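You operate a simulated robot arm through the tools that you are given. There is no shell and no other tool. Be economical: measure what you need, move in short steps, check, and stop when the job is done.

Carry out the task below with a simulated two-armed robot. There is one attempt and no reset: what you move stays moved.

## Task
Take the blue tape roll from the grey table top and put it on the cream bench top. Take the lid off the tub marked "rings" on the grey table top and lay it down there. Put two of the ochre tabs from the grey table top on the right end of the white table top. Take the ochre tape roll on the grey table top and put it away on the third tool rack shelf from the bottom. Take the small label reel on the steel plate top and put it away on the top reel rack shelf. Put the oil bottle on the steel plate top. Put the small numbered carton on the packing bench top away on the large brown carton top. Fetch the white tub and set it on the brown board. Press the bowl vent button three times. Fetch the number plate from the tall carton top and set it on the stand top before the hopper. Take the blue-ended block and leave it on the third wall shelf rack shelf from the bottom. Put one of the green tape rolls from the second wall shelf rack shelf from the bottom on the third wall shelf rack shelf from the bottom. Fetch the blue spool and set it on the steel tray. Any order will do. Set down upright: oil bottle, small numbered carton.

The check looks at the end state, three seconds after you hand in, the way a careful person would. Anything else that was tipped, shoved, dropped, spilled or broken makes it a failure. Lids that push on must go on centred and level and be pressed home; caps that screw on are set level and turned clockwise until they are tight.

## Robot
Two 7-joint arms with two-finger parallel grippers on one trunk, on a base that drives. Base frame: it is fixed to the floor where the robot stands at the start and does not move with it; the origin is under the middle of the robot, x ahead of it, y to its left, z up. Units: m, rad, N and s.
The left shoulder is at the start at [0.07, 0.163, 1.195], the right one opposite. Places, roughly: blue spool (5x5x3 cm) [2.3, -5.1, 1.3]; blue tape roll (7x7x3 cm) [0.5, 0, 0.8]; blue-ended block (4x9x4 cm) [3.5, 1.9, 0.3]; bowl vent button [2.4, 0, 0.8]; brown board (29x20x3 cm) [0.7, -3, 0.8]; cream bench top [3.5, 2.1, 0.9]; green tape roll (7x7x3 cm) [2.2, 2, 0.7]; large brown carton top [2, -3.4, 0.5]; number plate [4, -0.5, 0.5]; ochre tab (5x3x2 cm) [0.8, -0.2, 0.8]; ochre tape roll (7x7x3 cm) [0.5, 0.3, 0.8]; oil bottle [-1.25, -3.5, 1]; right end of the white table top [0.9, -1.4, 1]; small label reel [0.5, -1.25, 1]; small numbered carton [-1.75, -4.5, 1]; stand top before the hopper (27x13 cm) [2.28, -0.26, 0.92]; steel plate top [0.5, -1.4, 0.9]; steel tray (22x13x2 cm) [2.4, -4.9, 0.6]; third tool rack shelf [2.8, -5, 0.9]; third wall shelf rack shelf [2.5, 2.1, 1]; top reel rack shelf [-1.7, -2.5, 1]; tub [0.5, -0.25, 0.75]; white tub (15x12x9 cm) [2.3, 0, 1]. Payload 3.43 kg a hand.
Tool frame (each hand has its own): the origin (TCP) lies between the finger pads and is the grasp point; the fingertips stand 0.034 m ahead of it; z points along the fingers, y is the line along which they close. The gripper opens to 0.128 m. The fingers are 0.024 m wide and 0.012 m thick; the gripper's body (0.048 by 0.13 m) begins 0.096 m behind the TCP.
Orientation is told as [roll, pitch, yaw] about the base's x, y, z axes, in that order, counted from this pose: with the fingers straight down and closing along the base's y, the tool's x points along the base's -x, its y along +y and its z along -z.

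## Interface
- The arms move only by the tool nudge_tool. It takes "left_increments", "right_increments" or both (then of equal length, played together; a hand with none holds still); each is a list of rows, each a list of 3 entries, a list of its own where there are three numbers: the closure in counts, from 0 (fully open) to 255 (shut), then the shift along the tool's x, y, z in units of 150 mm (1.0 is 150 mm), then the turn, a rotation vector about the tool's x, y, z in units of 60 degrees (1.0 is 60 degrees). In form: [[hand, [dx, dy, dz], [ax, ay, az]], ...]. A call has 1 to 10 rows; each row is the pose to reach, as a shift and turn from the pose commanded when the call began, along the tool's axes at that moment. A call with a number of a shift or a turn outside -1 to 1 is refused whole. A row lasts 0.2 s, in which the tool goes at most 0.05 m and 0.15 rad; a call with a longer step from one row to the next is refused whole, and so is a gripper value outside its range. A pose out of reach is approached as far as the arm can. The call stops where the force on the tool passes 40 N (or 10 N more than at its start, if that is more) or the arm is blocked; 0.2 s more then pass. The fingers move at their own pace (about 0.153 m/s each) and stop on an object; they squeeze with about 22 N. The grip force told is the motor's: it shows also when the fingers shut on nothing. Time passes only in rows, and 0.2 s behind the last, so rows that repeat a pose let the fingers close. It gives the time, the measured TCP pose, the force on the tool (base axes), the opening and the grip force at its end, in the units of the frame above (readings bear some noise), with the torque about the TCP (base axes, N m) and any sound that the robot's microphone picked up.
- Cameras (640 x 400 px; columns grow to the right, rows downward): "scene" is now at [0.1362, -0.0075, 1.4145]; the picture's right is [-0.07, -1.00, 0.00], its down [-0.66, 0.05, -0.75] and it looks along [0.75, -0.05, -0.66] (base axes); focal length 257 px, centre (320, 200). "left" rides on the left gripper at [0.076, 0.011, -0.16] in its tool frame; the picture's right is [-0.15, 0.99, 0.00], its down [-0.88, -0.13, -0.46] and it looks along [-0.45, -0.07, 0.89] (tool axes); focal length 234 px, centre (320, 200). "right" rides on the right gripper at [0.076, -0.011, -0.16] in its tool frame; the picture's right is [0.15, 0.99, 0.00], its down [-0.88, 0.13, -0.46] and it looks along [-0.45, 0.07, 0.89] (tool axes); focal length 234 px, centre (320, 200). There is no depth. A picture from a camera that has moved, and an enlarged one, comes with that camera's place and axes in the base frame and with its lens.
- get_image(camera): a new picture of that camera. The clock stands still meanwhile.
- raise_lower(by): slides the trunk up (or, below 0, down) by that many m; the arms and the scene camera ride with it, the base frame stays. It gives what a move gives, with no picture.
- drive_base(legs): drives the robot by 1 to 6 legs, each [ahead, left, turn to the left] in m, m and rad, along the robot's own axes; the way and the turn of a leg run together, so that a leg with both is an arc; at most 1.5 m and 3.142 rad a leg. The arms and the cameras ride along, it lands a little off, and it stops where it bumps. It gives what a move gives.
- turn_head(pan, tilt): turns the head with the scene camera to pan (to the left, within 1.501 rad either way) and tilt (down, from -0.506 to 1.204), counted from straight ahead of the robot. It gives what a move gives.
- zoom(camera, box): a new picture of the part [left, top, right, bottom] of that camera's present view, enlarged. The clock stands still meanwhile.
- hand_in(): hands the job in; it is judged then, once.

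Go step by step. Nothing tells you exact positions but the pictures and the camera data: compare them with the known pose of the tool, close in by small moves and look again before you grip or let go. The budget is 588 turns and 370 pictures, counting those below and the enlarged ones. Unless the task says otherwise, let go and move clear before handing in, and close with one line.

The tools are called after "Emit:" as name(argument=value, ...) on one line, values as JSON. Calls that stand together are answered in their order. nudge_tool: Moves the arms, as the interface text tells. Its arguments: {"type":"object","properties":{"left_increments":{"type":"array","items":{"type":"array"}},"right_increments":{"type":"array","items":{"type":"array"}}},"required":[]} The other tools are called the same way: raise_lower (by) slides the trunk up or down; drive_base (legs) drives the base; turn_head (pan, tilt) turns the head that bears the scene camera; get_image (camera) takes a picture; zoom (camera, box) takes an enlarged picture of a part of a camera's view; hand_in () hands the job in.

At the start:

```text
time: 0.0
left_ee_pos: [0.3946, 0.2, 1.2029]
left_orientation: [0.001, 0.0, 0.001]
left_wrist_force: [-0.7, 0.4, -0.2]
left_wrist_torque: [-0.01, -0.01, 0.01]
left_finger_gap: 0.1281
left_grasp_force: 0.1
right_ee_pos: [0.3972, -0.1939, 1.1668]
right_orientation: [0.0, 0.0, 0.001]
right_wrist_force: [0.9, -0.3, -0.8]
right_wrist_torque: [0.02, -0.04, -0.04]
right_finger_gap: 0.128
right_grasp_force: 0.1
trunk travel left (down, up): [-0.675, 0.265]
robot x, y, heading: [-0.0023, 0.0023, 0.002]
head pan, tilt: [-0.072, 0.719]
```

scene: 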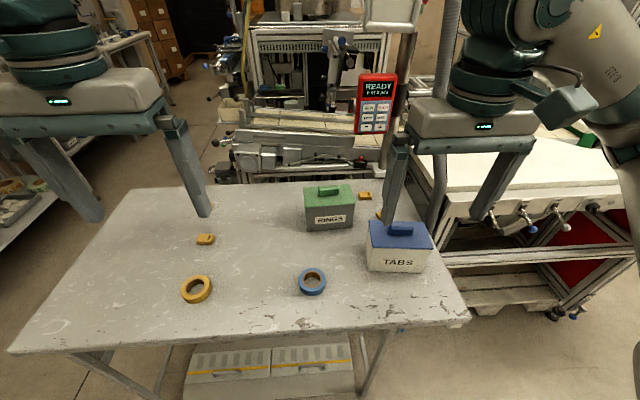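
right: 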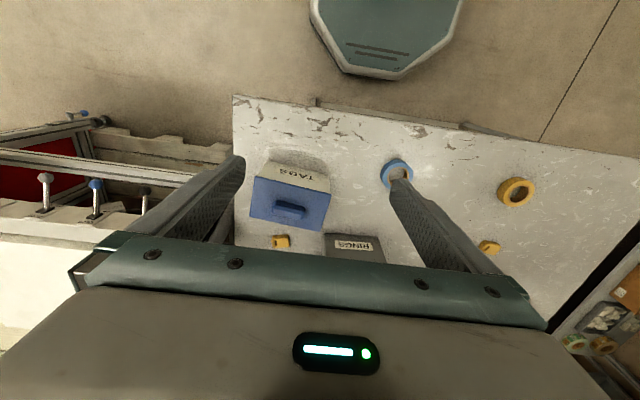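
left: 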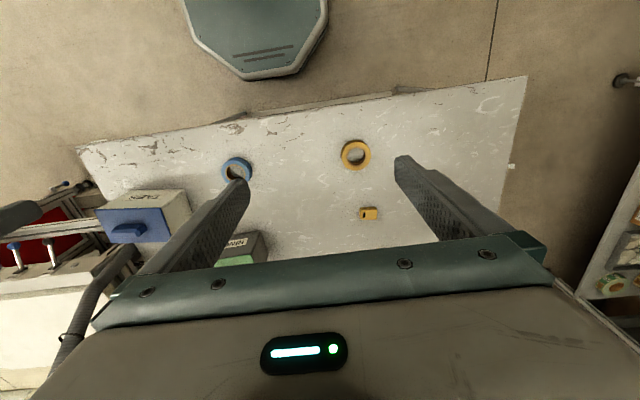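

The grey table ahead carries the tape rolls, the tubs and the tabs, with its top at about z≈0.83. First I look around with the head to place the furniture and see how much room there is.

Emit:
turn_head(pan=0, tilt=1.2)

Emit:
get_image(camera="scene")

Emit:
turn_head(pan=-1.4, tilt=0.4)

Emit:
get_image(camera="scene")

Emit:
turn_head(pan=0, tilt=0.3)

Emit:
get_image(camera="scene")

Emit:
turn_head(pan=1.2, tilt=0.4)

Emit:
get_image(camera="scene")

```text
time: 0.9
left_ee_pos: [0.3918, 0.1999, 1.2034]
left_orientation: [0.0, -0.001, 0.0]
left_wrist_force: [0.5, 0.4, -0.3]
left_wrist_torque: [0.01, -0.01, 0.01]
left_finger_gap: 0.1279
left_grasp_force: 0.0
right_ee_pos: [0.396, -0.1936, 1.1667]
right_orientation: [0.0, 0.001, -0.001]
right_wrist_force: [-0.3, -0.1, -0.9]
right_wrist_torque: [0.0, 0.01, 0.01]
right_finger_gap: 0.1281
right_grasp_force: 0.1
trunk travel left (down, up): [-0.675, 0.265]
robot x, y, heading: [0.001, 0.0029, 0.0]
head pan, tilt: [0.0, 1.201]
```

```text
366 pictures are left
camera scene: at [0.1083, -0.0015, 1.3803], right [0.0, -1.0, 0.0], down [-0.93, 0.0, -0.36], along [0.36, 0.0, -0.93], focal length 257 px, centre (320, 200)
```

scene: 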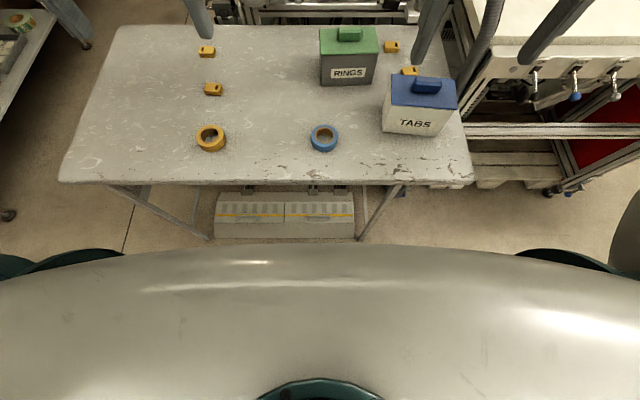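

```text
time: 2.5
left_ee_pos: [0.3932, 0.2001, 1.2024]
left_orientation: [-0.002, 0.0, 0.002]
left_wrist_force: [-0.3, 0.0, 0.3]
left_wrist_torque: [0.02, 0.0, -0.03]
left_finger_gap: 0.128
left_grasp_force: 0.0
right_ee_pos: [0.3973, -0.1926, 1.1655]
right_orientation: [0.0, 0.0, 0.001]
right_wrist_force: [0.3, -0.2, 0.7]
right_wrist_torque: [0.03, 0.0, 0.02]
right_finger_gap: 0.128
right_grasp_force: 0.0
trunk travel left (down, up): [-0.675, 0.265]
robot x, y, heading: [0.0001, 0.0018, -0.006]
head pan, tilt: [-1.4, 0.4]
```

```text
365 pictures are left
camera scene: at [0.0682, -0.0928, 1.443], right [-0.99, -0.17, 0.0], down [-0.07, 0.38, -0.92], along [0.16, -0.91, -0.39], focal length 257 px, centre (320, 200)
```

scene: 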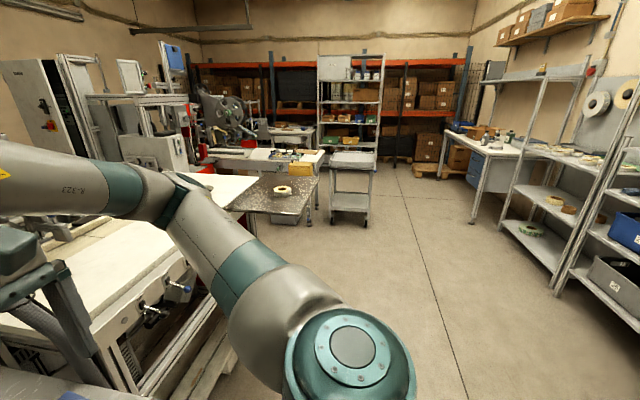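

```text
time: 4.0
left_ee_pos: [0.3934, 0.1992, 1.2032]
left_orientation: [0.001, 0.0, 0.0]
left_wrist_force: [-0.7, -0.9, -0.9]
left_wrist_torque: [-0.02, -0.01, -0.01]
left_finger_gap: 0.1277
left_grasp_force: 0.0
right_ee_pos: [0.3963, -0.1927, 1.1655]
right_orientation: [-0.001, 0.0, 0.0]
right_wrist_force: [-0.2, -0.1, 0.4]
right_wrist_torque: [0.0, -0.02, 0.02]
right_finger_gap: 0.1279
right_grasp_force: 0.1
trunk travel left (down, up): [-0.675, 0.265]
robot x, y, heading: [0.0002, -0.0011, 0.001]
head pan, tilt: [0.0, 0.3]
```

```text
364 pictures are left
camera scene: at [0.1457, -0.0016, 1.4523], right [0.0, -1.0, 0.0], down [-0.3, 0.0, -0.96], along [0.96, 0.0, -0.3], focal length 257 px, centre (320, 200)
```

scene: 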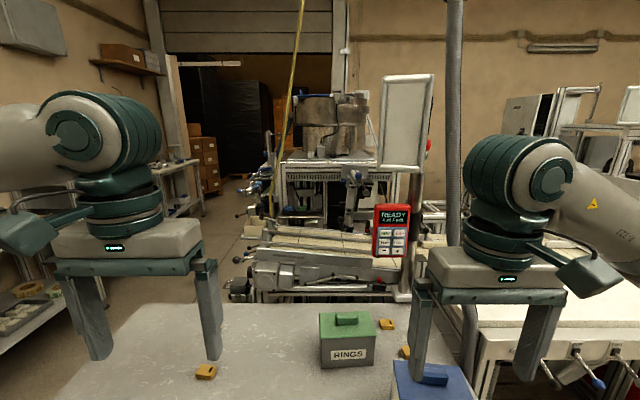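

```text
time: 5.4
left_ee_pos: [0.3949, 0.2, 1.2037]
left_orientation: [-0.001, 0.0, 0.0]
left_wrist_force: [-0.2, 0.0, 0.4]
left_wrist_torque: [-0.01, -0.02, 0.01]
left_finger_gap: 0.1282
left_grasp_force: 0.1
right_ee_pos: [0.3969, -0.1936, 1.1649]
right_orientation: [-0.001, 0.0, -0.001]
right_wrist_force: [-0.4, 0.7, -0.4]
right_wrist_torque: [0.02, 0.0, -0.01]
right_finger_gap: 0.128
right_grasp_force: 0.1
trunk travel left (down, up): [-0.675, 0.265]
robot x, y, heading: [0.0046, 0.0029, 0.003]
head pan, tilt: [1.201, 0.4]
```

```text
363 pictures are left
camera scene: at [0.0859, 0.0848, 1.4431], right [0.93, -0.36, 0.0], down [-0.14, -0.36, -0.92], along [0.33, 0.86, -0.39], focal length 257 px, centre (320, 200)
```

scene: 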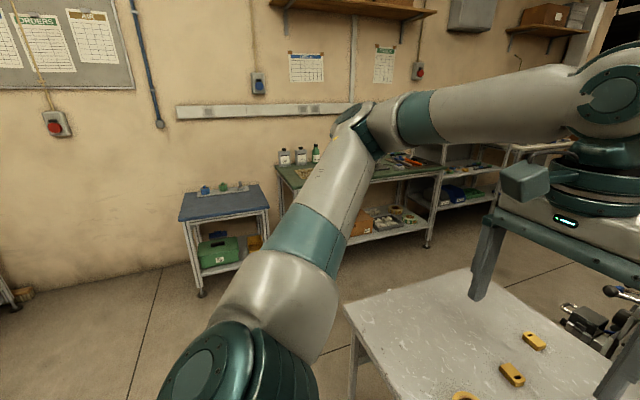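

Four tabs lie at about (0.64, 0.29), (0.78, 0.33), (0.80, -0.21) and (0.70, -0.25), and the rings lid handle is at about (0.70, -0.07, 0.95). I move a bit closer and look again from there.

Emit:
drive_base(legs=[[0.12, 0, 0]])

Emit:
turn_head(pan=0, tilt=0.9)

Emit:
get_image(camera="scene")

Emit:
get_image(camera="right")

```text
time: 6.6
left_ee_pos: [0.5113, 0.2005, 1.2034]
left_orientation: [0.0, 0.002, 0.003]
left_wrist_force: [-0.3, -0.5, 0.0]
left_wrist_torque: [0.0, 0.01, -0.02]
left_finger_gap: 0.128
left_grasp_force: 0.0
right_ee_pos: [0.5138, -0.1931, 1.1668]
right_orientation: [0.0, -0.001, -0.001]
right_wrist_force: [0.2, -0.8, 0.5]
right_wrist_torque: [-0.01, -0.03, -0.01]
right_finger_gap: 0.1282
right_grasp_force: 0.1
trunk travel left (down, up): [-0.675, 0.265]
robot x, y, heading: [0.1193, -0.0008, -0.002]
head pan, tilt: [1.201, 0.4]
```

```text
time: 8.0
left_ee_pos: [0.5114, 0.2002, 1.2032]
left_orientation: [-0.001, -0.001, 0.001]
left_wrist_force: [0.7, -0.6, -0.5]
left_wrist_torque: [0.0, 0.01, 0.02]
left_finger_gap: 0.1282
left_grasp_force: 0.1
right_ee_pos: [0.5148, -0.1941, 1.1656]
right_orientation: [-0.001, -0.001, 0.0]
right_wrist_force: [0.4, 0.1, 0.7]
right_wrist_torque: [0.0, 0.01, -0.02]
right_finger_gap: 0.1282
right_grasp_force: 0.0
trunk travel left (down, up): [-0.675, 0.265]
robot x, y, heading: [0.1196, 0.0012, -0.0]
head pan, tilt: [0.0, 0.901]
```

```text
362 pictures are left
camera scene: at [0.2467, -0.0012, 1.4001], right [0.0, -1.0, 0.0], down [-0.78, 0.0, -0.62], along [0.62, 0.0, -0.78], focal length 257 px, centre (320, 200)
```

scene: 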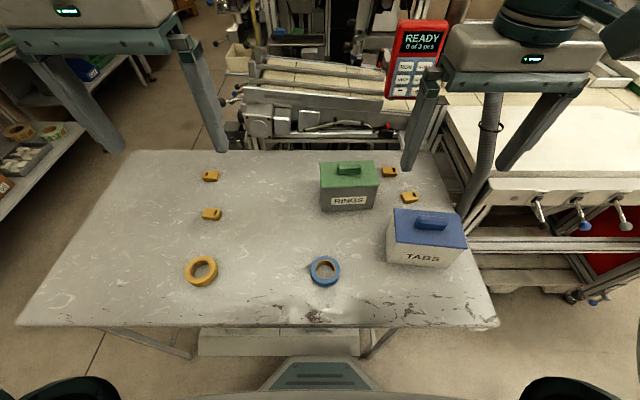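

```text
361 pictures are left
camera right: at [0.4399, -0.2035, 1.3263], right [-0.15, 0.99, 0.0], down [0.88, 0.13, 0.46], along [0.45, 0.07, -0.89], focal length 234 px, centre (320, 200)
```

right: 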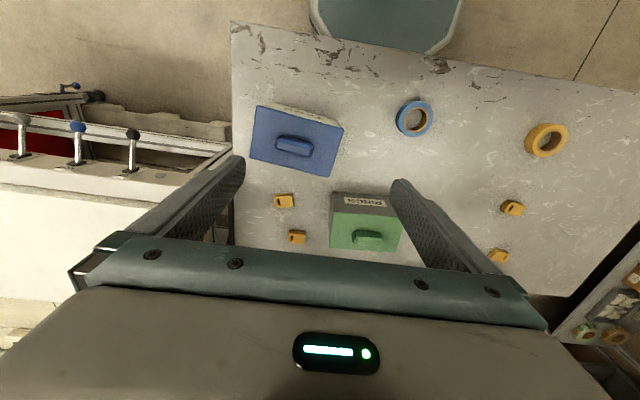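

The rings lid handle is at about (0.70, -0.07, 0.95), long along y, so the right hand should close along x. I move over in two calls while turning the hand a quarter turn.

Emit:
nudge_tool(right_increments=[[0, [-0.09, 0.06, 0], [0, 0, -0.14]], [0, [-0.18, 0.12, 0], [0, 0, -0.28]], [0, [-0.27, 0.18, 0], [0, 0, -0.42]], [0, [-0.36, 0.23, 0], [0, 0, -0.56]], [0, [-0.45, 0.29, 0], [0, 0, -0.7]], [0, [-0.54, 0.35, 0], [0, 0, -0.84]], [0, [-0.63, 0.4, 0], [0, 0, -0.98]]])

```text
time: 9.6
left_ee_pos: [0.5128, 0.2027, 1.2023]
left_orientation: [0.001, 0.0, 0.004]
left_wrist_force: [-1.1, 0.1, 0.3]
left_wrist_torque: [-0.01, 0.01, -0.01]
left_finger_gap: 0.1278
left_grasp_force: 0.1
right_ee_pos: [0.6108, -0.1309, 1.1669]
right_orientation: [-0.001, 0.0, 1.027]
right_wrist_force: [0.0, -0.1, 0.0]
right_wrist_torque: [-0.04, 0.01, -0.01]
right_finger_gap: 0.128
right_grasp_force: 0.1
trunk travel left (down, up): [-0.675, 0.265]
robot x, y, heading: [0.1162, 0.0026, -0.0]
head pan, tilt: [0.0, 0.901]
```

Emit:
nudge_tool(right_increments=[[0, [-0.16, -0.08, 0.16], [0, 0, -0.13]], [0, [-0.32, -0.16, 0.33], [0, 0, -0.26]], [0, [-0.48, -0.235, 0.5], [0, 0, -0.39]], [0, [-0.641, -0.313, 0.667], [0, 0, -0.52]]])

Emit:
get_image(camera="right")

Emit:
get_image(camera="scene")

```text
time: 10.6
left_ee_pos: [0.5116, 0.2028, 1.2016]
left_orientation: [-0.001, 0.0, 0.002]
left_wrist_force: [-0.5, 0.2, -0.3]
left_wrist_torque: [-0.02, 0.03, 0.01]
left_finger_gap: 0.1278
left_grasp_force: 0.1
right_ee_pos: [0.6479, -0.061, 1.0507]
right_orientation: [-0.052, 0.008, 1.399]
right_wrist_force: [-0.3, 0.0, 0.4]
right_wrist_torque: [-0.02, 0.0, 0.0]
right_finger_gap: 0.1279
right_grasp_force: 0.0
right hand out of reach, approached as far as the arm can: row 3, 4
trunk travel left (down, up): [-0.675, 0.265]
robot x, y, heading: [0.1185, -0.0025, 0.001]
head pan, tilt: [0.0, 0.901]
```

```text
360 pictures are left
camera right: at [0.6381, -0.1337, 1.2107], right [-1.0, 0.03, -0.05], down [0.0, 0.9, 0.44], along [0.06, 0.44, -0.9], focal length 234 px, centre (320, 200)
```

right: 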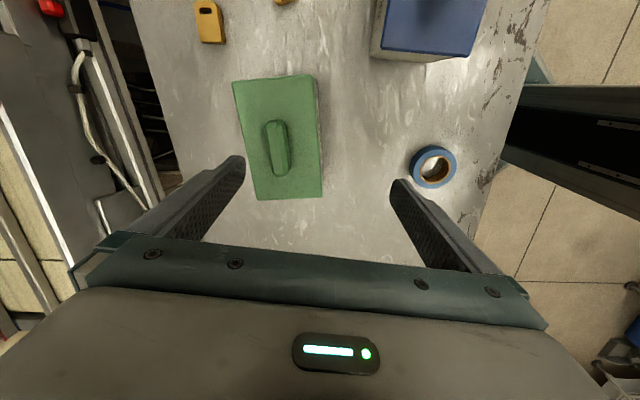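

```text
359 pictures are left
camera scene: at [0.2471, 0.0004, 1.4], right [0.0, -1.0, 0.0], down [-0.78, 0.0, -0.62], along [0.62, 0.0, -0.78], focal length 257 px, centre (320, 200)
```

scene: 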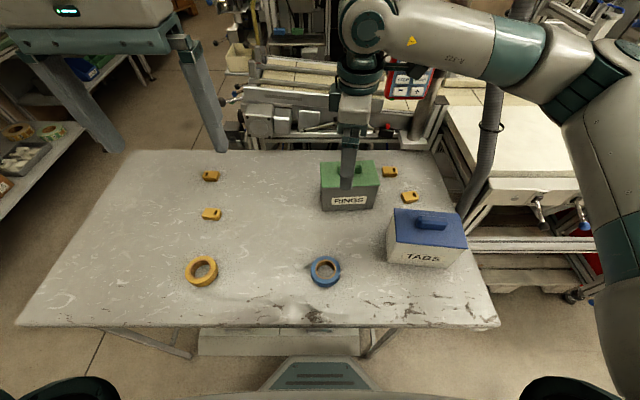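

The hand hits its reach limit at about x=0.65. I'll raise the trunk, which may free up the wrist, and try again.

Emit:
raise_lower(by=0.2)

```text
time: 12.8
left_ee_pos: [0.5116, 0.201, 1.4028]
left_orientation: [0.001, 0.0, 0.002]
left_wrist_force: [-0.5, -0.1, -0.6]
left_wrist_torque: [-0.01, 0.01, 0.02]
left_finger_gap: 0.1281
left_grasp_force: 0.1
right_ee_pos: [0.6475, -0.0619, 1.2489]
right_orientation: [-0.051, 0.006, 1.396]
right_wrist_force: [0.4, 0.9, 0.1]
right_wrist_torque: [0.01, 0.01, 0.0]
right_finger_gap: 0.1277
right_grasp_force: 0.1
trunk travel left (down, up): [-0.875, 0.065]
robot x, y, heading: [0.1169, 0.0003, 0.002]
head pan, tilt: [0.0, 0.901]
```

Emit:
nudge_tool(right_increments=[[0, [0, 0, 0.25], [0, 0, 0]], [0, [0, 0, 0.5], [0, 0, 0]], [0, [0, 0, 0.75], [0, 0, -0.05]], [0, [0, -0.17, 0.93], [0, 0, -0.1]], [0, [0, -0.34, 0.93], [0, 0, -0.16]]])

```text
time: 14.0
left_ee_pos: [0.5117, 0.2011, 1.4034]
left_orientation: [-0.001, -0.002, 0.003]
left_wrist_force: [0.0, -0.2, -0.7]
left_wrist_torque: [-0.01, 0.01, 0.03]
left_finger_gap: 0.128
left_grasp_force: 0.0
right_ee_pos: [0.6266, -0.1082, 1.1626]
right_orientation: [-0.117, 0.012, 1.456]
right_wrist_force: [0.2, 0.6, 0.6]
right_wrist_torque: [0.0, 0.01, 0.0]
right_finger_gap: 0.128
right_grasp_force: 0.1
right hand out of reach, approached as far as the arm can: row 1, 2, 3, 4, 5
trunk travel left (down, up): [-0.875, 0.065]
robot x, y, heading: [0.1181, 0.0011, -0.002]
head pan, tilt: [0.0, 0.901]
```

Emit:
nudge_tool(right_increments=[[0, [0, 0.15, -0.25], [0, 0, 0]], [0, [0, 0.3, -0.5], [0, 0, 0]], [0, [0, 0.3, -0.75], [0, 0, 0]], [0, [0, 0.3, -1], [0, 0, 0]]])

Emit:
raise_lower(by=-0.3)

```text
time: 15.0
left_ee_pos: [0.5118, 0.2007, 1.4032]
left_orientation: [0.001, 0.0, 0.002]
left_wrist_force: [1.2, -0.3, -0.3]
left_wrist_torque: [0.03, 0.0, 0.0]
left_finger_gap: 0.1279
left_grasp_force: 0.1
right_ee_pos: [0.5653, -0.0985, 1.305]
right_orientation: [-0.117, 0.011, 1.456]
right_wrist_force: [0.2, 1.2, -0.1]
right_wrist_torque: [0.01, 0.02, 0.0]
right_finger_gap: 0.128
right_grasp_force: 0.1
trunk travel left (down, up): [-0.875, 0.065]
robot x, y, heading: [0.1167, -0.0026, -0.0]
head pan, tilt: [0.0, 0.901]
```

```text
time: 18.0
left_ee_pos: [0.5127, 0.2009, 1.1033]
left_orientation: [0.002, -0.001, 0.002]
left_wrist_force: [-0.4, -0.2, 0.0]
left_wrist_torque: [0.0, -0.01, 0.02]
left_finger_gap: 0.1281
left_grasp_force: 0.1
right_ee_pos: [0.5649, -0.0974, 1.0051]
right_orientation: [-0.117, 0.012, 1.456]
right_wrist_force: [-0.1, 0.2, -0.6]
right_wrist_torque: [-0.03, -0.01, 0.0]
right_finger_gap: 0.1281
right_grasp_force: 0.0
trunk travel left (down, up): [-0.575, 0.365]
robot x, y, heading: [0.12, 0.0003, 0.003]
head pan, tilt: [0.0, 0.901]
```

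Emit:
nudge_tool(right_increments=[[0, [0, 0, -0.3], [-0.05, 0, -0.05]], [0, [0, 0, -0.53], [-0.11, 0, -0.11]], [0, [-0.09, -0.29, -0.53], [-0.11, 0, -0.11]], [0, [-0.18, -0.58, -0.53], [-0.11, 0, -0.11]], [0, [-0.275, -0.85, -0.53], [-0.11, 0, -0.11]]])

```text
time: 19.2
left_ee_pos: [0.5112, 0.2009, 1.1033]
left_orientation: [0.0, 0.0, 0.002]
left_wrist_force: [0.3, -0.2, 0.3]
left_wrist_torque: [0.0, -0.02, 0.02]
left_finger_gap: 0.1282
left_grasp_force: 0.1
right_ee_pos: [0.5875, -0.0619, 1.0831]
right_orientation: [0.0, 0.018, 1.567]
right_wrist_force: [0.5, 0.0, 0.0]
right_wrist_torque: [0.0, 0.0, 0.0]
right_finger_gap: 0.128
right_grasp_force: 0.0
right hand out of reach, approached as far as the arm can: row 3, 4, 5
trunk travel left (down, up): [-0.575, 0.365]
robot x, y, heading: [0.1188, 0.0022, 0.003]
head pan, tilt: [0.0, 0.901]
```

Reach is poorer with this yaw, so a wrist joint is probably near its limit. I turn back to yaw 0, grip the handle by its ends along y, and test the reach again.

Emit:
nudge_tool(right_increments=[[0, [0, 0.1, -0.1], [0, 0, 0.14]], [0, [0, 0.2, -0.2], [0, 0, 0.28]], [0, [0, 0.3, -0.2], [0, 0, 0.42]], [0, [0, 0.3, -0.2], [0, 0, 0.56]], [0, [0, 0.3, -0.2], [0, 0, 0.7]], [0, [0, 0.3, -0.2], [0, 0, 0.84]], [0, [0, 0.3, -0.2], [0, 0, 0.98]]])

Emit:
nudge_tool(right_increments=[[0, [0, 0, 0], [0, 0, 0.14]], [0, [0, 0, 0], [0, 0, 0.28]], [0, [0, 0, 0], [0, 0, 0.42]], [0, [0, 0, 0], [0, 0, 0.516]]])

Emit:
raise_lower(by=0.1)

```text
time: 20.8
left_ee_pos: [0.5123, 0.2006, 1.1026]
left_orientation: [0.0, 0.0, 0.001]
left_wrist_force: [0.3, 0.4, 0.5]
left_wrist_torque: [-0.05, 0.01, -0.03]
left_finger_gap: 0.128
left_grasp_force: 0.1
right_ee_pos: [0.5421, -0.0594, 1.1111]
right_orientation: [-0.015, 0.012, 0.54]
right_wrist_force: [-0.5, -0.4, 0.1]
right_wrist_torque: [0.01, 0.02, 0.0]
right_finger_gap: 0.1281
right_grasp_force: 0.1
trunk travel left (down, up): [-0.575, 0.365]
robot x, y, heading: [0.1232, 0.0058, 0.003]
head pan, tilt: [0.0, 0.901]
```

```text
time: 21.8
left_ee_pos: [0.5113, 0.2005, 1.1038]
left_orientation: [0.001, -0.002, 0.003]
left_wrist_force: [0.4, 0.2, -0.8]
left_wrist_torque: [0.0, 0.01, -0.01]
left_finger_gap: 0.1279
left_grasp_force: 0.1
right_ee_pos: [0.5423, -0.0607, 1.1104]
right_orientation: [-0.022, 0.001, 0.002]
right_wrist_force: [-0.3, 0.5, -0.5]
right_wrist_torque: [-0.03, 0.0, 0.01]
right_finger_gap: 0.1278
right_grasp_force: 0.1
trunk travel left (down, up): [-0.575, 0.365]
robot x, y, heading: [0.12, -0.0002, 0.001]
head pan, tilt: [0.0, 0.901]
```

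```text
time: 23.1
left_ee_pos: [0.5119, 0.1999, 1.2026]
left_orientation: [0.001, 0.0, 0.001]
left_wrist_force: [-0.2, 0.4, 0.8]
left_wrist_torque: [0.02, 0.02, -0.01]
left_finger_gap: 0.1279
left_grasp_force: 0.0
right_ee_pos: [0.5434, -0.0606, 1.2108]
right_orientation: [-0.02, 0.001, 0.004]
right_wrist_force: [-0.1, -0.2, 0.9]
right_wrist_torque: [0.0, 0.01, -0.02]
right_finger_gap: 0.1279
right_grasp_force: 0.0
trunk travel left (down, up): [-0.675, 0.265]
robot x, y, heading: [0.1203, 0.0042, 0.004]
head pan, tilt: [0.0, 0.901]
```

Emit:
nudge_tool(right_increments=[[0, [0, 0, 0.3], [-0.02, 0, 0]], [0, [0, 0, 0.6], [-0.02, 0, 0]], [0, [-0.25, -0.07, 0.8], [-0.02, 0, 0]], [0, [-0.5, -0.07, 1.0], [-0.02, 0, 0]], [0, [-0.75, -0.07, 1], [-0.02, 0, 0]], [0, [-1, -0.07, 1], [-0.02, 0, 0]]])

```text
time: 24.5
left_ee_pos: [0.5127, 0.2013, 1.2032]
left_orientation: [0.0, 0.0, 0.001]
left_wrist_force: [0.8, -0.2, -1.1]
left_wrist_torque: [0.0, 0.01, 0.01]
left_finger_gap: 0.1279
left_grasp_force: 0.1
right_ee_pos: [0.6962, -0.0742, 1.0602]
right_orientation: [0.001, 0.002, 0.004]
right_wrist_force: [0.4, 0.2, -0.2]
right_wrist_torque: [0.04, 0.06, 0.0]
right_finger_gap: 0.1281
right_grasp_force: 0.1
trunk travel left (down, up): [-0.675, 0.265]
robot x, y, heading: [0.1192, 0.003, -0.001]
head pan, tilt: [0.0, 0.901]
```

Emit:
get_image(camera="right")

Emit:
get_image(camera="scene")

```text
358 pictures are left
camera right: at [0.6204, -0.0849, 1.2207], right [-0.15, 0.99, 0.0], down [0.88, 0.13, 0.45], along [0.45, 0.07, -0.89], focal length 234 px, centre (320, 200)
```

right: 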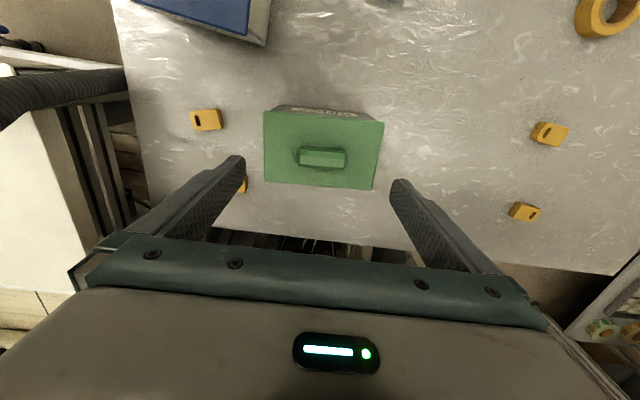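

```text
357 pictures are left
camera scene: at [0.2478, -0.0012, 1.3999], right [0.0, -1.0, 0.0], down [-0.78, 0.0, -0.62], along [0.62, 0.0, -0.78], focal length 257 px, centre (320, 200)
```

scene: 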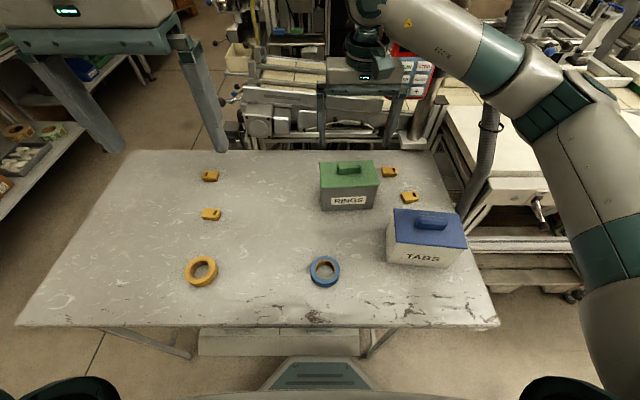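

Emit:
nudge_tool(right_increments=[[60, [-0.02, 0.03, 0.2], [0, 0, 0]], [60, [-0.02, 0.03, 0.4], [0, 0, 0]], [60, [-0.02, 0.03, 0.57], [0, 0, 0]]])

Emit:
zoom(camera="scene", box=[270, 60, 430, 220])

Emit:
get_image(camera="right")

```text
time: 25.3
left_ee_pos: [0.5111, 0.2002, 1.2031]
left_orientation: [0.0, 0.0, 0.002]
left_wrist_force: [-0.2, 0.5, -0.7]
left_wrist_torque: [0.0, 0.01, 0.03]
left_finger_gap: 0.1278
left_grasp_force: 0.0
right_ee_pos: [0.6924, -0.0665, 0.9755]
right_orientation: [0.005, 0.0, 0.004]
right_wrist_force: [-0.5, 0.8, -0.5]
right_wrist_torque: [-0.01, -0.01, -0.01]
right_finger_gap: 0.0976
right_grasp_force: 0.2
trunk travel left (down, up): [-0.675, 0.265]
robot x, y, heading: [0.1173, -0.001, -0.001]
head pan, tilt: [0.0, 0.901]
```

```text
2.50 times, centred on (350, 140) of scene
camera zoom: at [0.2468, -0.0015, 1.4001], right [0.0, -1.0, 0.0], down [-0.78, 0.0, -0.62], along [0.62, 0.0, -0.78], focal length 642 px, centre (245, 350)
```

zoom: 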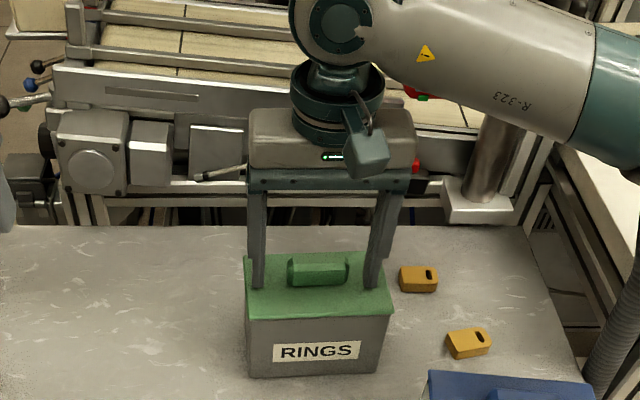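

```text
355 pictures are left
camera right: at [0.6177, -0.0782, 1.1347], right [-0.15, 0.99, 0.0], down [0.88, 0.13, 0.46], along [0.45, 0.07, -0.89], focal length 234 px, centre (320, 200)
```

right: 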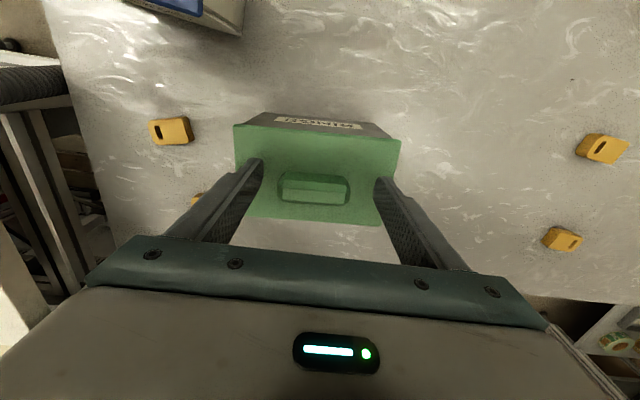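

Emit:
nudge_tool(right_increments=[[60, [-0.05, 0, 0], [0, 0, 0]], [140, [-0.05, 0, 0], [0, 0, 0]], [255, [-0.05, 0, 0], [0, 0, 0]], [255, [-0.05, 0, 0], [0, 0, 0]]])

Emit:
nudge_tool(right_increments=[[255, [0, 0, -0.1], [0, 0, 0]], [255, [0, 0, -0.2], [0, 0, 0]], [255, [0, 0, -0.3], [0, 0, 0]]])

Emit:
get_image(camera="scene")

```text
time: 26.3
left_ee_pos: [0.5122, 0.2001, 1.2032]
left_orientation: [0.001, 0.002, 0.001]
left_wrist_force: [-0.7, -0.4, 0.1]
left_wrist_torque: [0.0, 0.01, -0.04]
left_finger_gap: 0.1281
left_grasp_force: 0.0
right_ee_pos: [0.7025, -0.0675, 0.9739]
right_orientation: [0.001, 0.003, 0.005]
right_wrist_force: [-0.5, -0.3, -1.4]
right_wrist_torque: [0.0, -0.02, -0.03]
right_finger_gap: 0.0597
right_grasp_force: 22.2
trunk travel left (down, up): [-0.675, 0.265]
robot x, y, heading: [0.1203, -0.0004, -0.0]
head pan, tilt: [0.0, 0.901]
```

```text
time: 27.1
left_ee_pos: [0.5119, 0.1993, 1.2037]
left_orientation: [-0.001, 0.001, 0.002]
left_wrist_force: [0.2, -0.3, 0.3]
left_wrist_torque: [0.03, -0.01, 0.0]
left_finger_gap: 0.1283
left_grasp_force: 0.0
right_ee_pos: [0.7042, -0.0675, 1.0197]
right_orientation: [0.003, 0.001, 0.005]
right_wrist_force: [-0.4, 0.0, -1.0]
right_wrist_torque: [0.0, -0.03, 0.02]
right_finger_gap: 0.0595
right_grasp_force: 21.4
trunk travel left (down, up): [-0.675, 0.265]
robot x, y, heading: [0.1199, -0.0021, 0.002]
head pan, tilt: [0.0, 0.901]
```

```text
354 pictures are left
camera scene: at [0.2468, -0.0011, 1.4], right [0.0, -1.0, 0.0], down [-0.78, 0.0, -0.62], along [0.62, 0.0, -0.78], focal length 257 px, centre (320, 200)
```

scene: 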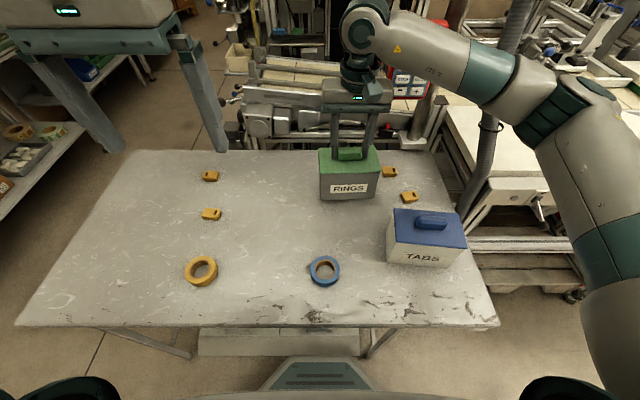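

Emit:
zoom(camera="scene", box=[290, 100, 410, 220])

Emit:
get_image(camera="left")

```text
3.33 times, centred on (350, 160) of scene
camera zoom: at [0.2468, -0.0011, 1.4], right [0.0, -1.0, 0.0], down [-0.78, 0.0, -0.62], along [0.62, 0.0, -0.78], focal length 856 px, centre (220, 333)
```

zoom: 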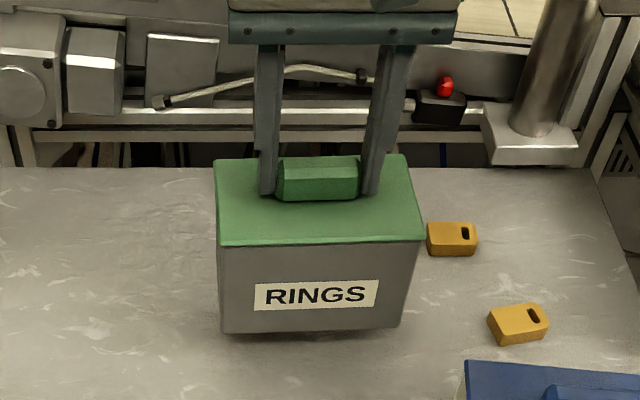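

```text
352 pictures are left
camera left: at [0.435, 0.2115, 1.3629], right [0.14, 0.99, 0.0], down [0.88, -0.13, 0.46], along [0.45, -0.07, -0.89], focal length 234 px, centre (320, 200)
```

left: 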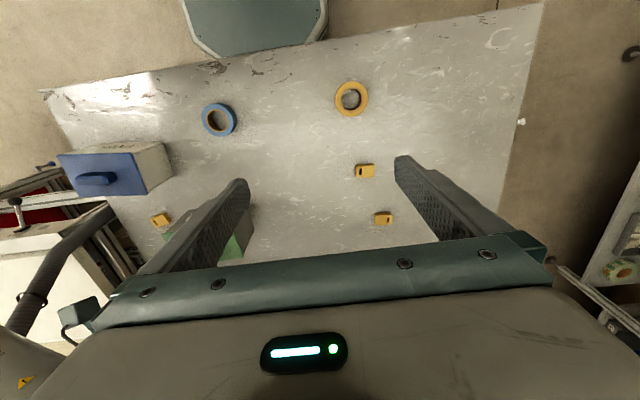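

The lid is pushed on, so the whole tub came up with it. I put it back down where it was, keep hold of the lid, and bring in the left hand horizontally from the left to grip the tub's body.

Emit:
nudge_tool(right_increments=[[255, [0, 0, 0.1], [0, 0, 0]], [255, [0.005, 0, 0.2], [0, 0, 0]], [255, [0.01, 0, 0.3], [0, 0, 0]]], left_increments=[[0, [0, 0, 0], [0, 0, -0.14]], [0, [0, 0, 0], [0, 0, -0.28]], [0, [0, 0, 0], [0, 0, -0.42]]])

Emit:
nudge_tool(left_increments=[[0, [0, 0, 0], [0, 0, -0.14]], [0, [0, 0, 0], [0, 0, -0.28]], [0, [0, 0, 0], [0, 0, -0.42]], [0, [0, 0, 0], [0, 0, -0.56]], [0, [0, 0, 0], [0, 0, -0.7]], [0, [0, 0, 0], [0, 0, -0.84]], [0, [0, 0, 0], [0, 0, -0.98]], [0, [0, 0, 0], [0, 0, -1]]])

```text
time: 27.9
left_ee_pos: [0.5127, 0.2011, 1.2034]
left_orientation: [0.0, 0.0, 0.444]
left_wrist_force: [0.6, 0.5, 0.4]
left_wrist_torque: [-0.02, 0.0, 0.01]
left_finger_gap: 0.128
left_grasp_force: 0.1
right_ee_pos: [0.7023, -0.0674, 0.9757]
right_orientation: [0.003, 0.003, 0.002]
right_wrist_force: [-0.1, 0.1, -1.2]
right_wrist_torque: [-0.01, -0.01, 0.01]
right_finger_gap: 0.0594
right_grasp_force: 21.3
trunk travel left (down, up): [-0.675, 0.265]
robot x, y, heading: [0.1188, 0.0017, 0.002]
head pan, tilt: [0.0, 0.901]
```

```text
time: 29.7
left_ee_pos: [0.5118, 0.2002, 1.2026]
left_orientation: [0.001, 0.0, 1.49]
left_wrist_force: [-0.3, 0.7, -1.0]
left_wrist_torque: [0.01, 0.01, -0.02]
left_finger_gap: 0.1279
left_grasp_force: 0.1
right_ee_pos: [0.703, -0.0678, 0.9746]
right_orientation: [0.001, 0.001, 0.003]
right_wrist_force: [0.6, -0.2, -1.1]
right_wrist_torque: [0.0, 0.03, -0.01]
right_finger_gap: 0.0594
right_grasp_force: 22.1
trunk travel left (down, up): [-0.675, 0.265]
robot x, y, heading: [0.1194, 0.0, -0.004]
head pan, tilt: [0.0, 0.901]
```

Emit:
nudge_tool(left_increments=[[0, [-0.1, -0.04, 0], [0, 0.14, 0]], [0, [-0.2, -0.08, 0], [0, 0.28, 0]], [0, [-0.3, -0.12, 0], [0, 0.42, 0]], [0, [-0.4, -0.16, 0], [0, 0.56, 0]], [0, [-0.5, -0.2, 0], [0, 0.7, 0]], [0, [-0.6, -0.24, 0], [0, 0.84, 0]], [0, [-0.69, -0.28, 0], [0, 0.98, 0]]])

Emit:
nudge_tool(left_increments=[[0, [0, 0, 0], [0, 0.14, 0]], [0, [0, 0, 0], [0, 0.28, 0]], [0, [0, 0, 0], [0, 0.42, 0]], [0, [0, 0, 0], [0, 0.52, 0]]])

Emit:
get_image(camera="scene")

```text
time: 31.3
left_ee_pos: [0.5612, 0.2999, 1.2045]
left_orientation: [-0.002, 1.031, 1.486]
left_wrist_force: [-0.4, 0.2, -0.3]
left_wrist_torque: [0.02, 0.01, 0.0]
left_finger_gap: 0.1282
left_grasp_force: 0.0
right_ee_pos: [0.7031, -0.0667, 0.9744]
right_orientation: [0.002, 0.002, 0.004]
right_wrist_force: [-0.5, -0.3, -1.0]
right_wrist_torque: [-0.03, -0.01, 0.03]
right_finger_gap: 0.0593
right_grasp_force: 21.5
trunk travel left (down, up): [-0.675, 0.265]
robot x, y, heading: [0.1182, 0.0005, 0.005]
head pan, tilt: [0.0, 0.901]
```

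```text
time: 32.3
left_ee_pos: [0.5632, 0.3004, 1.2038]
left_orientation: [-2.814, 1.568, -1.323]
left_wrist_force: [0.3, 0.1, -0.2]
left_wrist_torque: [-0.03, 0.0, 0.0]
left_finger_gap: 0.128
left_grasp_force: 0.1
right_ee_pos: [0.7035, -0.0686, 0.9743]
right_orientation: [0.003, 0.001, 0.004]
right_wrist_force: [-0.6, 0.5, -1.4]
right_wrist_torque: [0.0, 0.02, 0.0]
right_finger_gap: 0.0593
right_grasp_force: 22.4
trunk travel left (down, up): [-0.675, 0.265]
robot x, y, heading: [0.1196, -0.0011, 0.003]
head pan, tilt: [0.0, 0.901]
```

```text
351 pictures are left
camera scene: at [0.2481, 0.0003, 1.4], right [0.0, -1.0, 0.0], down [-0.78, 0.0, -0.62], along [0.62, 0.0, -0.78], focal length 257 px, centre (320, 200)
```

scene: 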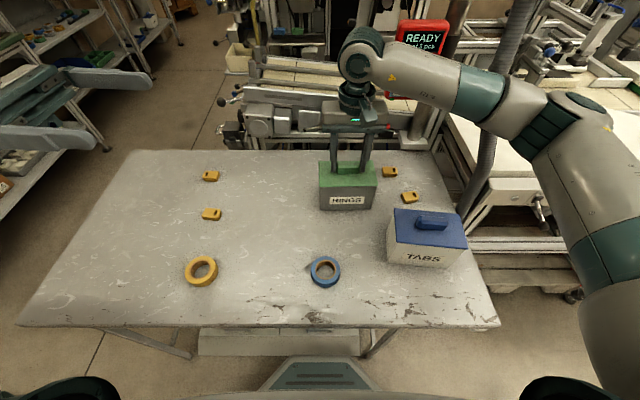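

Emit:
nudge_tool(left_increments=[[0, [-0.25, -0.23, 0], [0.04, 0, 0]], [0, [-0.5, -0.46, 0], [0.08, 0, 0]], [0, [-0.75, -0.69, 0], [0.08, 0, 0]], [0, [-1, -0.92, 0], [0.08, 0, 0]]])

Emit:
get_image(camera="left")

Emit:
get_image(camera="scene")

```text
refused: row 1 steps farther than a row can; nothing moved
```

```text
350 pictures are left
camera left: at [0.5635, 0.4609, 1.2788], right [-0.99, 0.08, -0.15], down [0.17, 0.44, -0.88], along [-0.01, -0.89, -0.45], focal length 234 px, centre (320, 200)
```

left: 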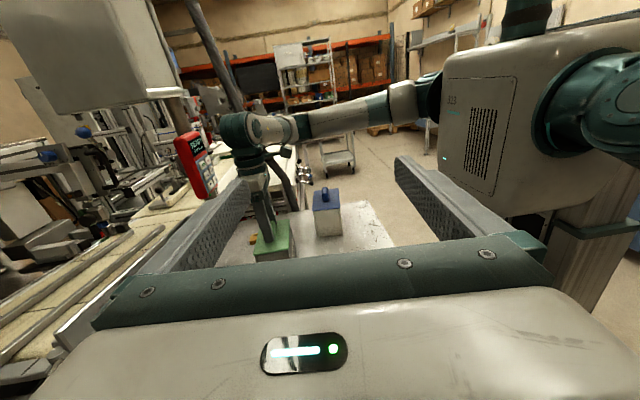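

```text
349 pictures are left
camera scene: at [0.2481, 0.0003, 1.4], right [0.0, -1.0, 0.0], down [-0.78, 0.0, -0.62], along [0.62, 0.0, -0.78], focal length 257 px, centre (320, 200)
```

scene: 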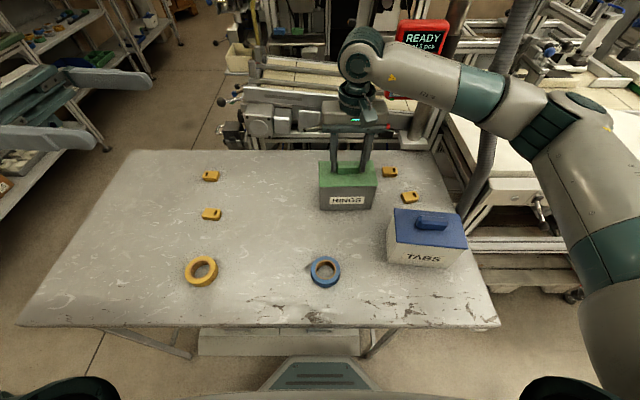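

Emit:
nudge_tool(left_increments=[[0, [-0.2, -0.2, 0], [0.04, 0, 0]], [0, [-0.4, -0.4, 0], [0.08, 0, 0]], [0, [-0.6, -0.6, 0], [0.08, 0, 0]], [0, [-0.8, -0.8, 0], [0.08, 0, 0]], [0, [-1, -0.92, 0], [0.08, 0, 0]]])

Emit:
nudge_tool(left_increments=[[0, [-0.33, 0, 0], [0, 0, 0]], [0, [-0.66, 0, 0], [0, 0, 0]], [0, [-0.97, 0, 0], [0, 0, 0]]])

Emit:
get_image(camera="left")

Emit:
get_image(camera="scene")

```text
time: 33.5
left_ee_pos: [0.7013, 0.2909, 1.0537]
left_orientation: [1.243, 1.57, 2.814]
left_wrist_force: [-0.2, 0.8, 1.3]
left_wrist_torque: [0.01, -0.01, 0.01]
left_finger_gap: 0.1281
left_grasp_force: 0.1
right_ee_pos: [0.7026, -0.0674, 0.9752]
right_orientation: [0.001, 0.002, 0.003]
right_wrist_force: [-0.4, 0.3, -2.2]
right_wrist_torque: [0.05, -0.01, -0.02]
right_finger_gap: 0.0592
right_grasp_force: 21.8
trunk travel left (down, up): [-0.675, 0.265]
robot x, y, heading: [0.122, -0.0026, 0.002]
head pan, tilt: [0.0, 0.901]
```

```text
time: 34.3
left_ee_pos: [0.6999, 0.2894, 0.9101]
left_orientation: [-3.103, 1.571, -1.53]
left_wrist_force: [1.0, 0.2, 0.1]
left_wrist_torque: [-0.02, -0.01, -0.03]
left_finger_gap: 0.1278
left_grasp_force: 0.1
right_ee_pos: [0.703, -0.0686, 0.974]
right_orientation: [0.002, 0.002, 0.002]
right_wrist_force: [-0.1, -0.2, -0.9]
right_wrist_torque: [-0.02, 0.0, 0.02]
right_finger_gap: 0.0593
right_grasp_force: 22.2
trunk travel left (down, up): [-0.675, 0.265]
robot x, y, heading: [0.1194, 0.0005, 0.001]
head pan, tilt: [0.0, 0.901]
```

```text
348 pictures are left
camera left: at [0.6877, 0.4489, 0.9845], right [-0.99, 0.0, -0.15], down [0.13, 0.46, -0.88], along [0.07, -0.89, -0.45], focal length 234 px, centre (320, 200)
```

left: 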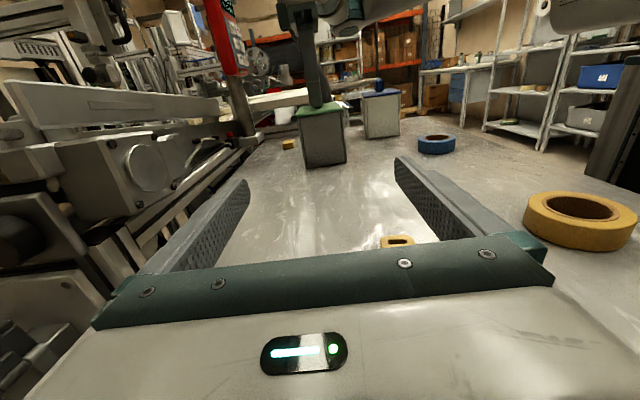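

```text
347 pictures are left
camera scene: at [0.2478, -0.0011, 1.4], right [0.0, -1.0, 0.0], down [-0.78, 0.0, -0.62], along [0.62, 0.0, -0.78], focal length 257 px, centre (320, 200)
```

scene: 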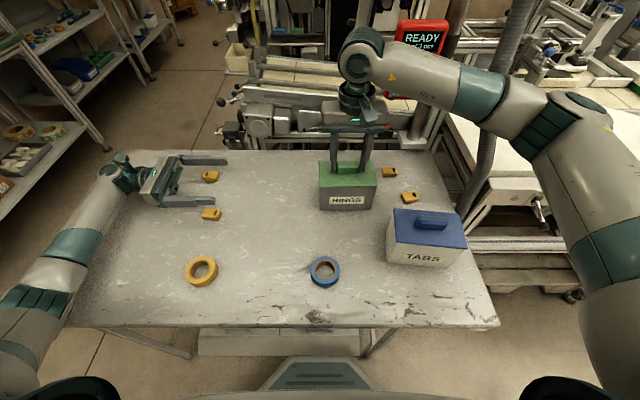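

Emit:
nudge_tool(left_increments=[[0, [0, 0, 0.33], [0, 0, 0]], [0, [0, 0, 0.66], [0, 0, 0]], [0, [0, 0, 1], [0, 0, 0]]])

Emit:
nudge_tool(left_increments=[[0, [0, 0, 0.25], [0, 0, 0]], [0, [0, 0, 0.5], [0, 0, 0]]])

Emit:
get_image(camera="left")

Emit:
get_image(camera="scene")

```text
refused: row 3 steps farther than a row can; nothing moved
```

```text
time: 34.9
left_ee_pos: [0.6804, 0.2242, 0.9107]
left_orientation: [-0.768, 1.567, 0.818]
left_wrist_force: [-0.9, 0.1, -0.3]
left_wrist_torque: [-0.01, 0.0, 0.12]
left_finger_gap: 0.1279
left_grasp_force: 0.1
right_ee_pos: [0.6871, -0.0616, 0.9844]
right_orientation: [0.0, -0.013, 0.014]
right_wrist_force: [0.2, 0.4, -1.0]
right_wrist_torque: [0.01, -0.05, -0.01]
right_finger_gap: 0.0592
right_grasp_force: 21.6
trunk travel left (down, up): [-0.675, 0.265]
robot x, y, heading: [0.1185, -0.0013, 0.011]
head pan, tilt: [0.0, 0.901]
```

```text
346 pictures are left
camera left: at [0.6665, 0.3829, 0.9872], right [-0.99, -0.01, -0.15], down [0.13, 0.46, -0.88], along [0.08, -0.89, -0.45], focal length 234 px, centre (320, 200)
```

left: 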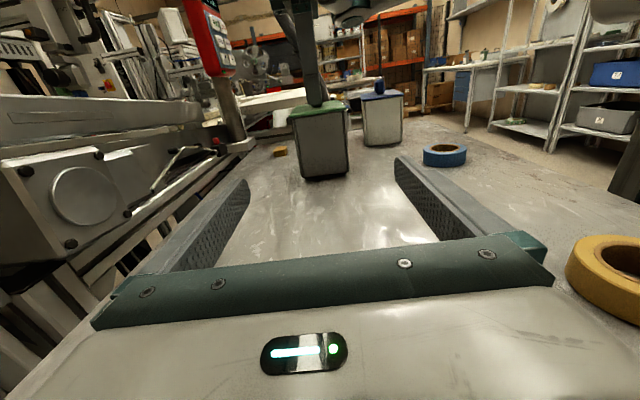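

```text
345 pictures are left
camera scene: at [0.2237, 0.0007, 1.4023], right [0.01, -1.0, 0.0], down [-0.77, -0.01, -0.63], along [0.63, 0.01, -0.77], focal length 257 px, centre (320, 200)
```

scene: 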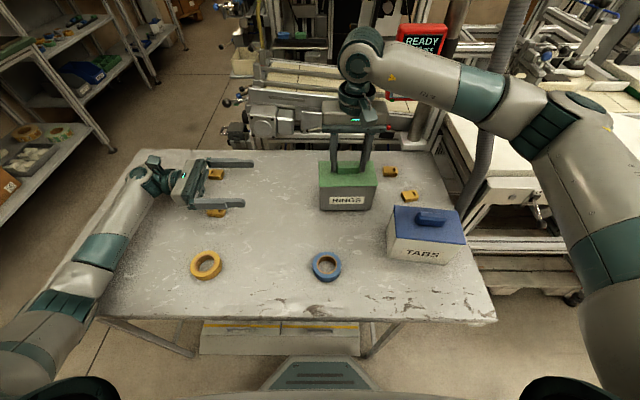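

The robot tilted a little, so the left forearm must be pressing on the table edge. I back off at once.

Emit:
nudge_tool(left_increments=[[0, [0, 0, -0.25], [0, 0, 0]], [0, [0, 0, -0.5], [0, 0, 0]]])

Emit:
get_image(camera="scene")

Emit:
get_image(camera="right")

```text
time: 35.5
left_ee_pos: [0.704, 0.2888, 0.9086]
left_orientation: [-2.166, 1.565, -0.601]
left_wrist_force: [-1.0, -0.7, -0.1]
left_wrist_torque: [0.02, 0.0, 0.02]
left_finger_gap: 0.1281
left_grasp_force: 0.1
right_ee_pos: [0.7028, -0.0676, 0.9742]
right_orientation: [0.002, 0.0, 0.003]
right_wrist_force: [-0.6, 0.2, -2.3]
right_wrist_torque: [-0.01, -0.02, -0.03]
right_finger_gap: 0.0592
right_grasp_force: 22.1
trunk travel left (down, up): [-0.675, 0.265]
robot x, y, heading: [0.1214, -0.0034, -0.0]
head pan, tilt: [0.0, 0.901]
```

```text
344 pictures are left
camera scene: at [0.2471, 0.0005, 1.3998], right [0.0, -1.0, 0.0], down [-0.78, 0.0, -0.62], along [0.62, 0.0, -0.78], focal length 257 px, centre (320, 200)
```

scene: 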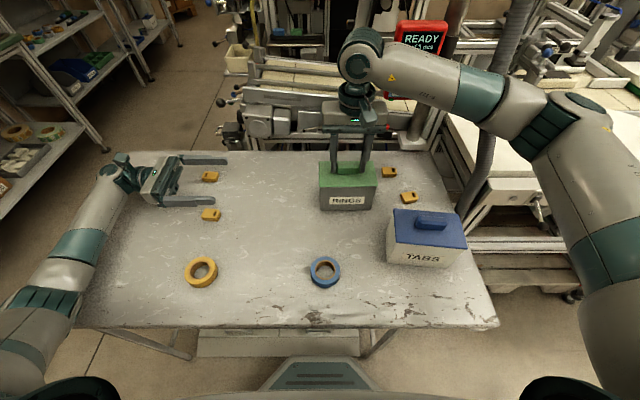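

```text
343 pictures are left
camera right: at [0.6273, -0.0787, 1.1349], right [-0.15, 0.99, 0.0], down [0.88, 0.13, 0.46], along [0.45, 0.07, -0.89], focal length 234 px, centre (320, 200)
```

right: 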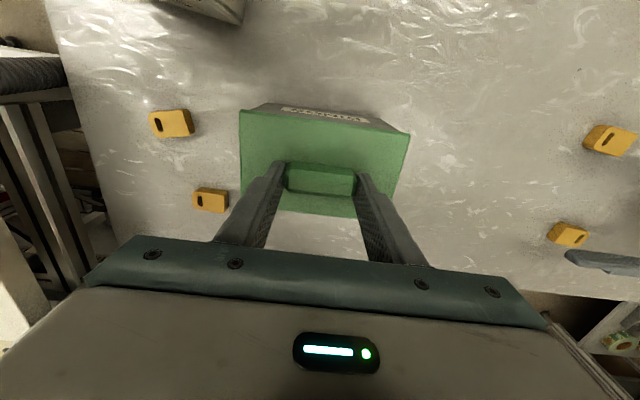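

I'll do it in the air instead: raise the trunk by 0.2 with the tub in the right hand, so the left elbow clears the table.

Emit:
raise_lower(by=0.2)

Emit:
nudge_tool(left_increments=[[0, [0, 0, 0.25], [0, 0, 0]], [0, [0, 0, 0.5], [0, 0, 0]]])

Emit:
get_image(camera="scene")

```text
time: 37.7
left_ee_pos: [0.7021, 0.2905, 1.1068]
left_orientation: [2.895, 1.57, -1.816]
left_wrist_force: [0.4, 0.2, -0.6]
left_wrist_torque: [0.03, 0.01, 0.0]
left_finger_gap: 0.1282
left_grasp_force: 0.1
right_ee_pos: [0.702, -0.0675, 1.1745]
right_orientation: [0.002, 0.002, 0.004]
right_wrist_force: [-0.7, -0.2, -1.2]
right_wrist_torque: [-0.02, 0.0, 0.02]
right_finger_gap: 0.059
right_grasp_force: 21.5
trunk travel left (down, up): [-0.875, 0.065]
robot x, y, heading: [0.119, -0.0007, -0.0]
head pan, tilt: [0.0, 0.901]
```

```text
time: 38.3
left_ee_pos: [0.7013, 0.2133, 1.1068]
left_orientation: [-0.908, 1.571, 0.667]
left_wrist_force: [0.5, -0.4, 0.4]
left_wrist_torque: [0.01, -0.02, 0.03]
left_finger_gap: 0.1281
left_grasp_force: 0.0
right_ee_pos: [0.7024, -0.069, 1.1732]
right_orientation: [0.004, 0.003, 0.004]
right_wrist_force: [0.3, 0.6, -1.6]
right_wrist_torque: [0.03, -0.01, -0.01]
right_finger_gap: 0.0591
right_grasp_force: 21.7
trunk travel left (down, up): [-0.875, 0.065]
robot x, y, heading: [0.119, -0.0026, 0.003]
head pan, tilt: [0.0, 0.901]
```

```text
342 pictures are left
camera scene: at [0.2472, -0.0025, 1.6], right [0.0, -1.0, 0.0], down [-0.78, 0.0, -0.62], along [0.62, 0.0, -0.78], focal length 257 px, centre (320, 200)
```

scene: 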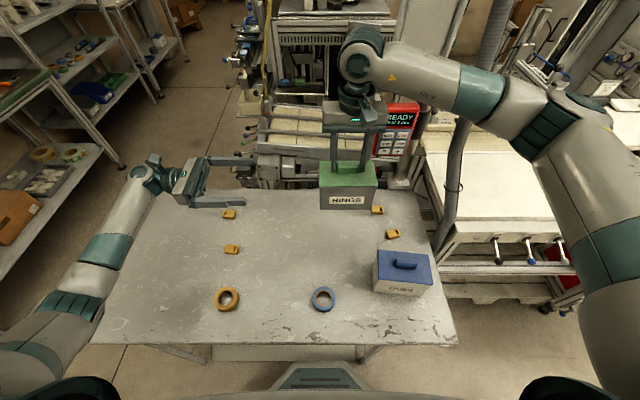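

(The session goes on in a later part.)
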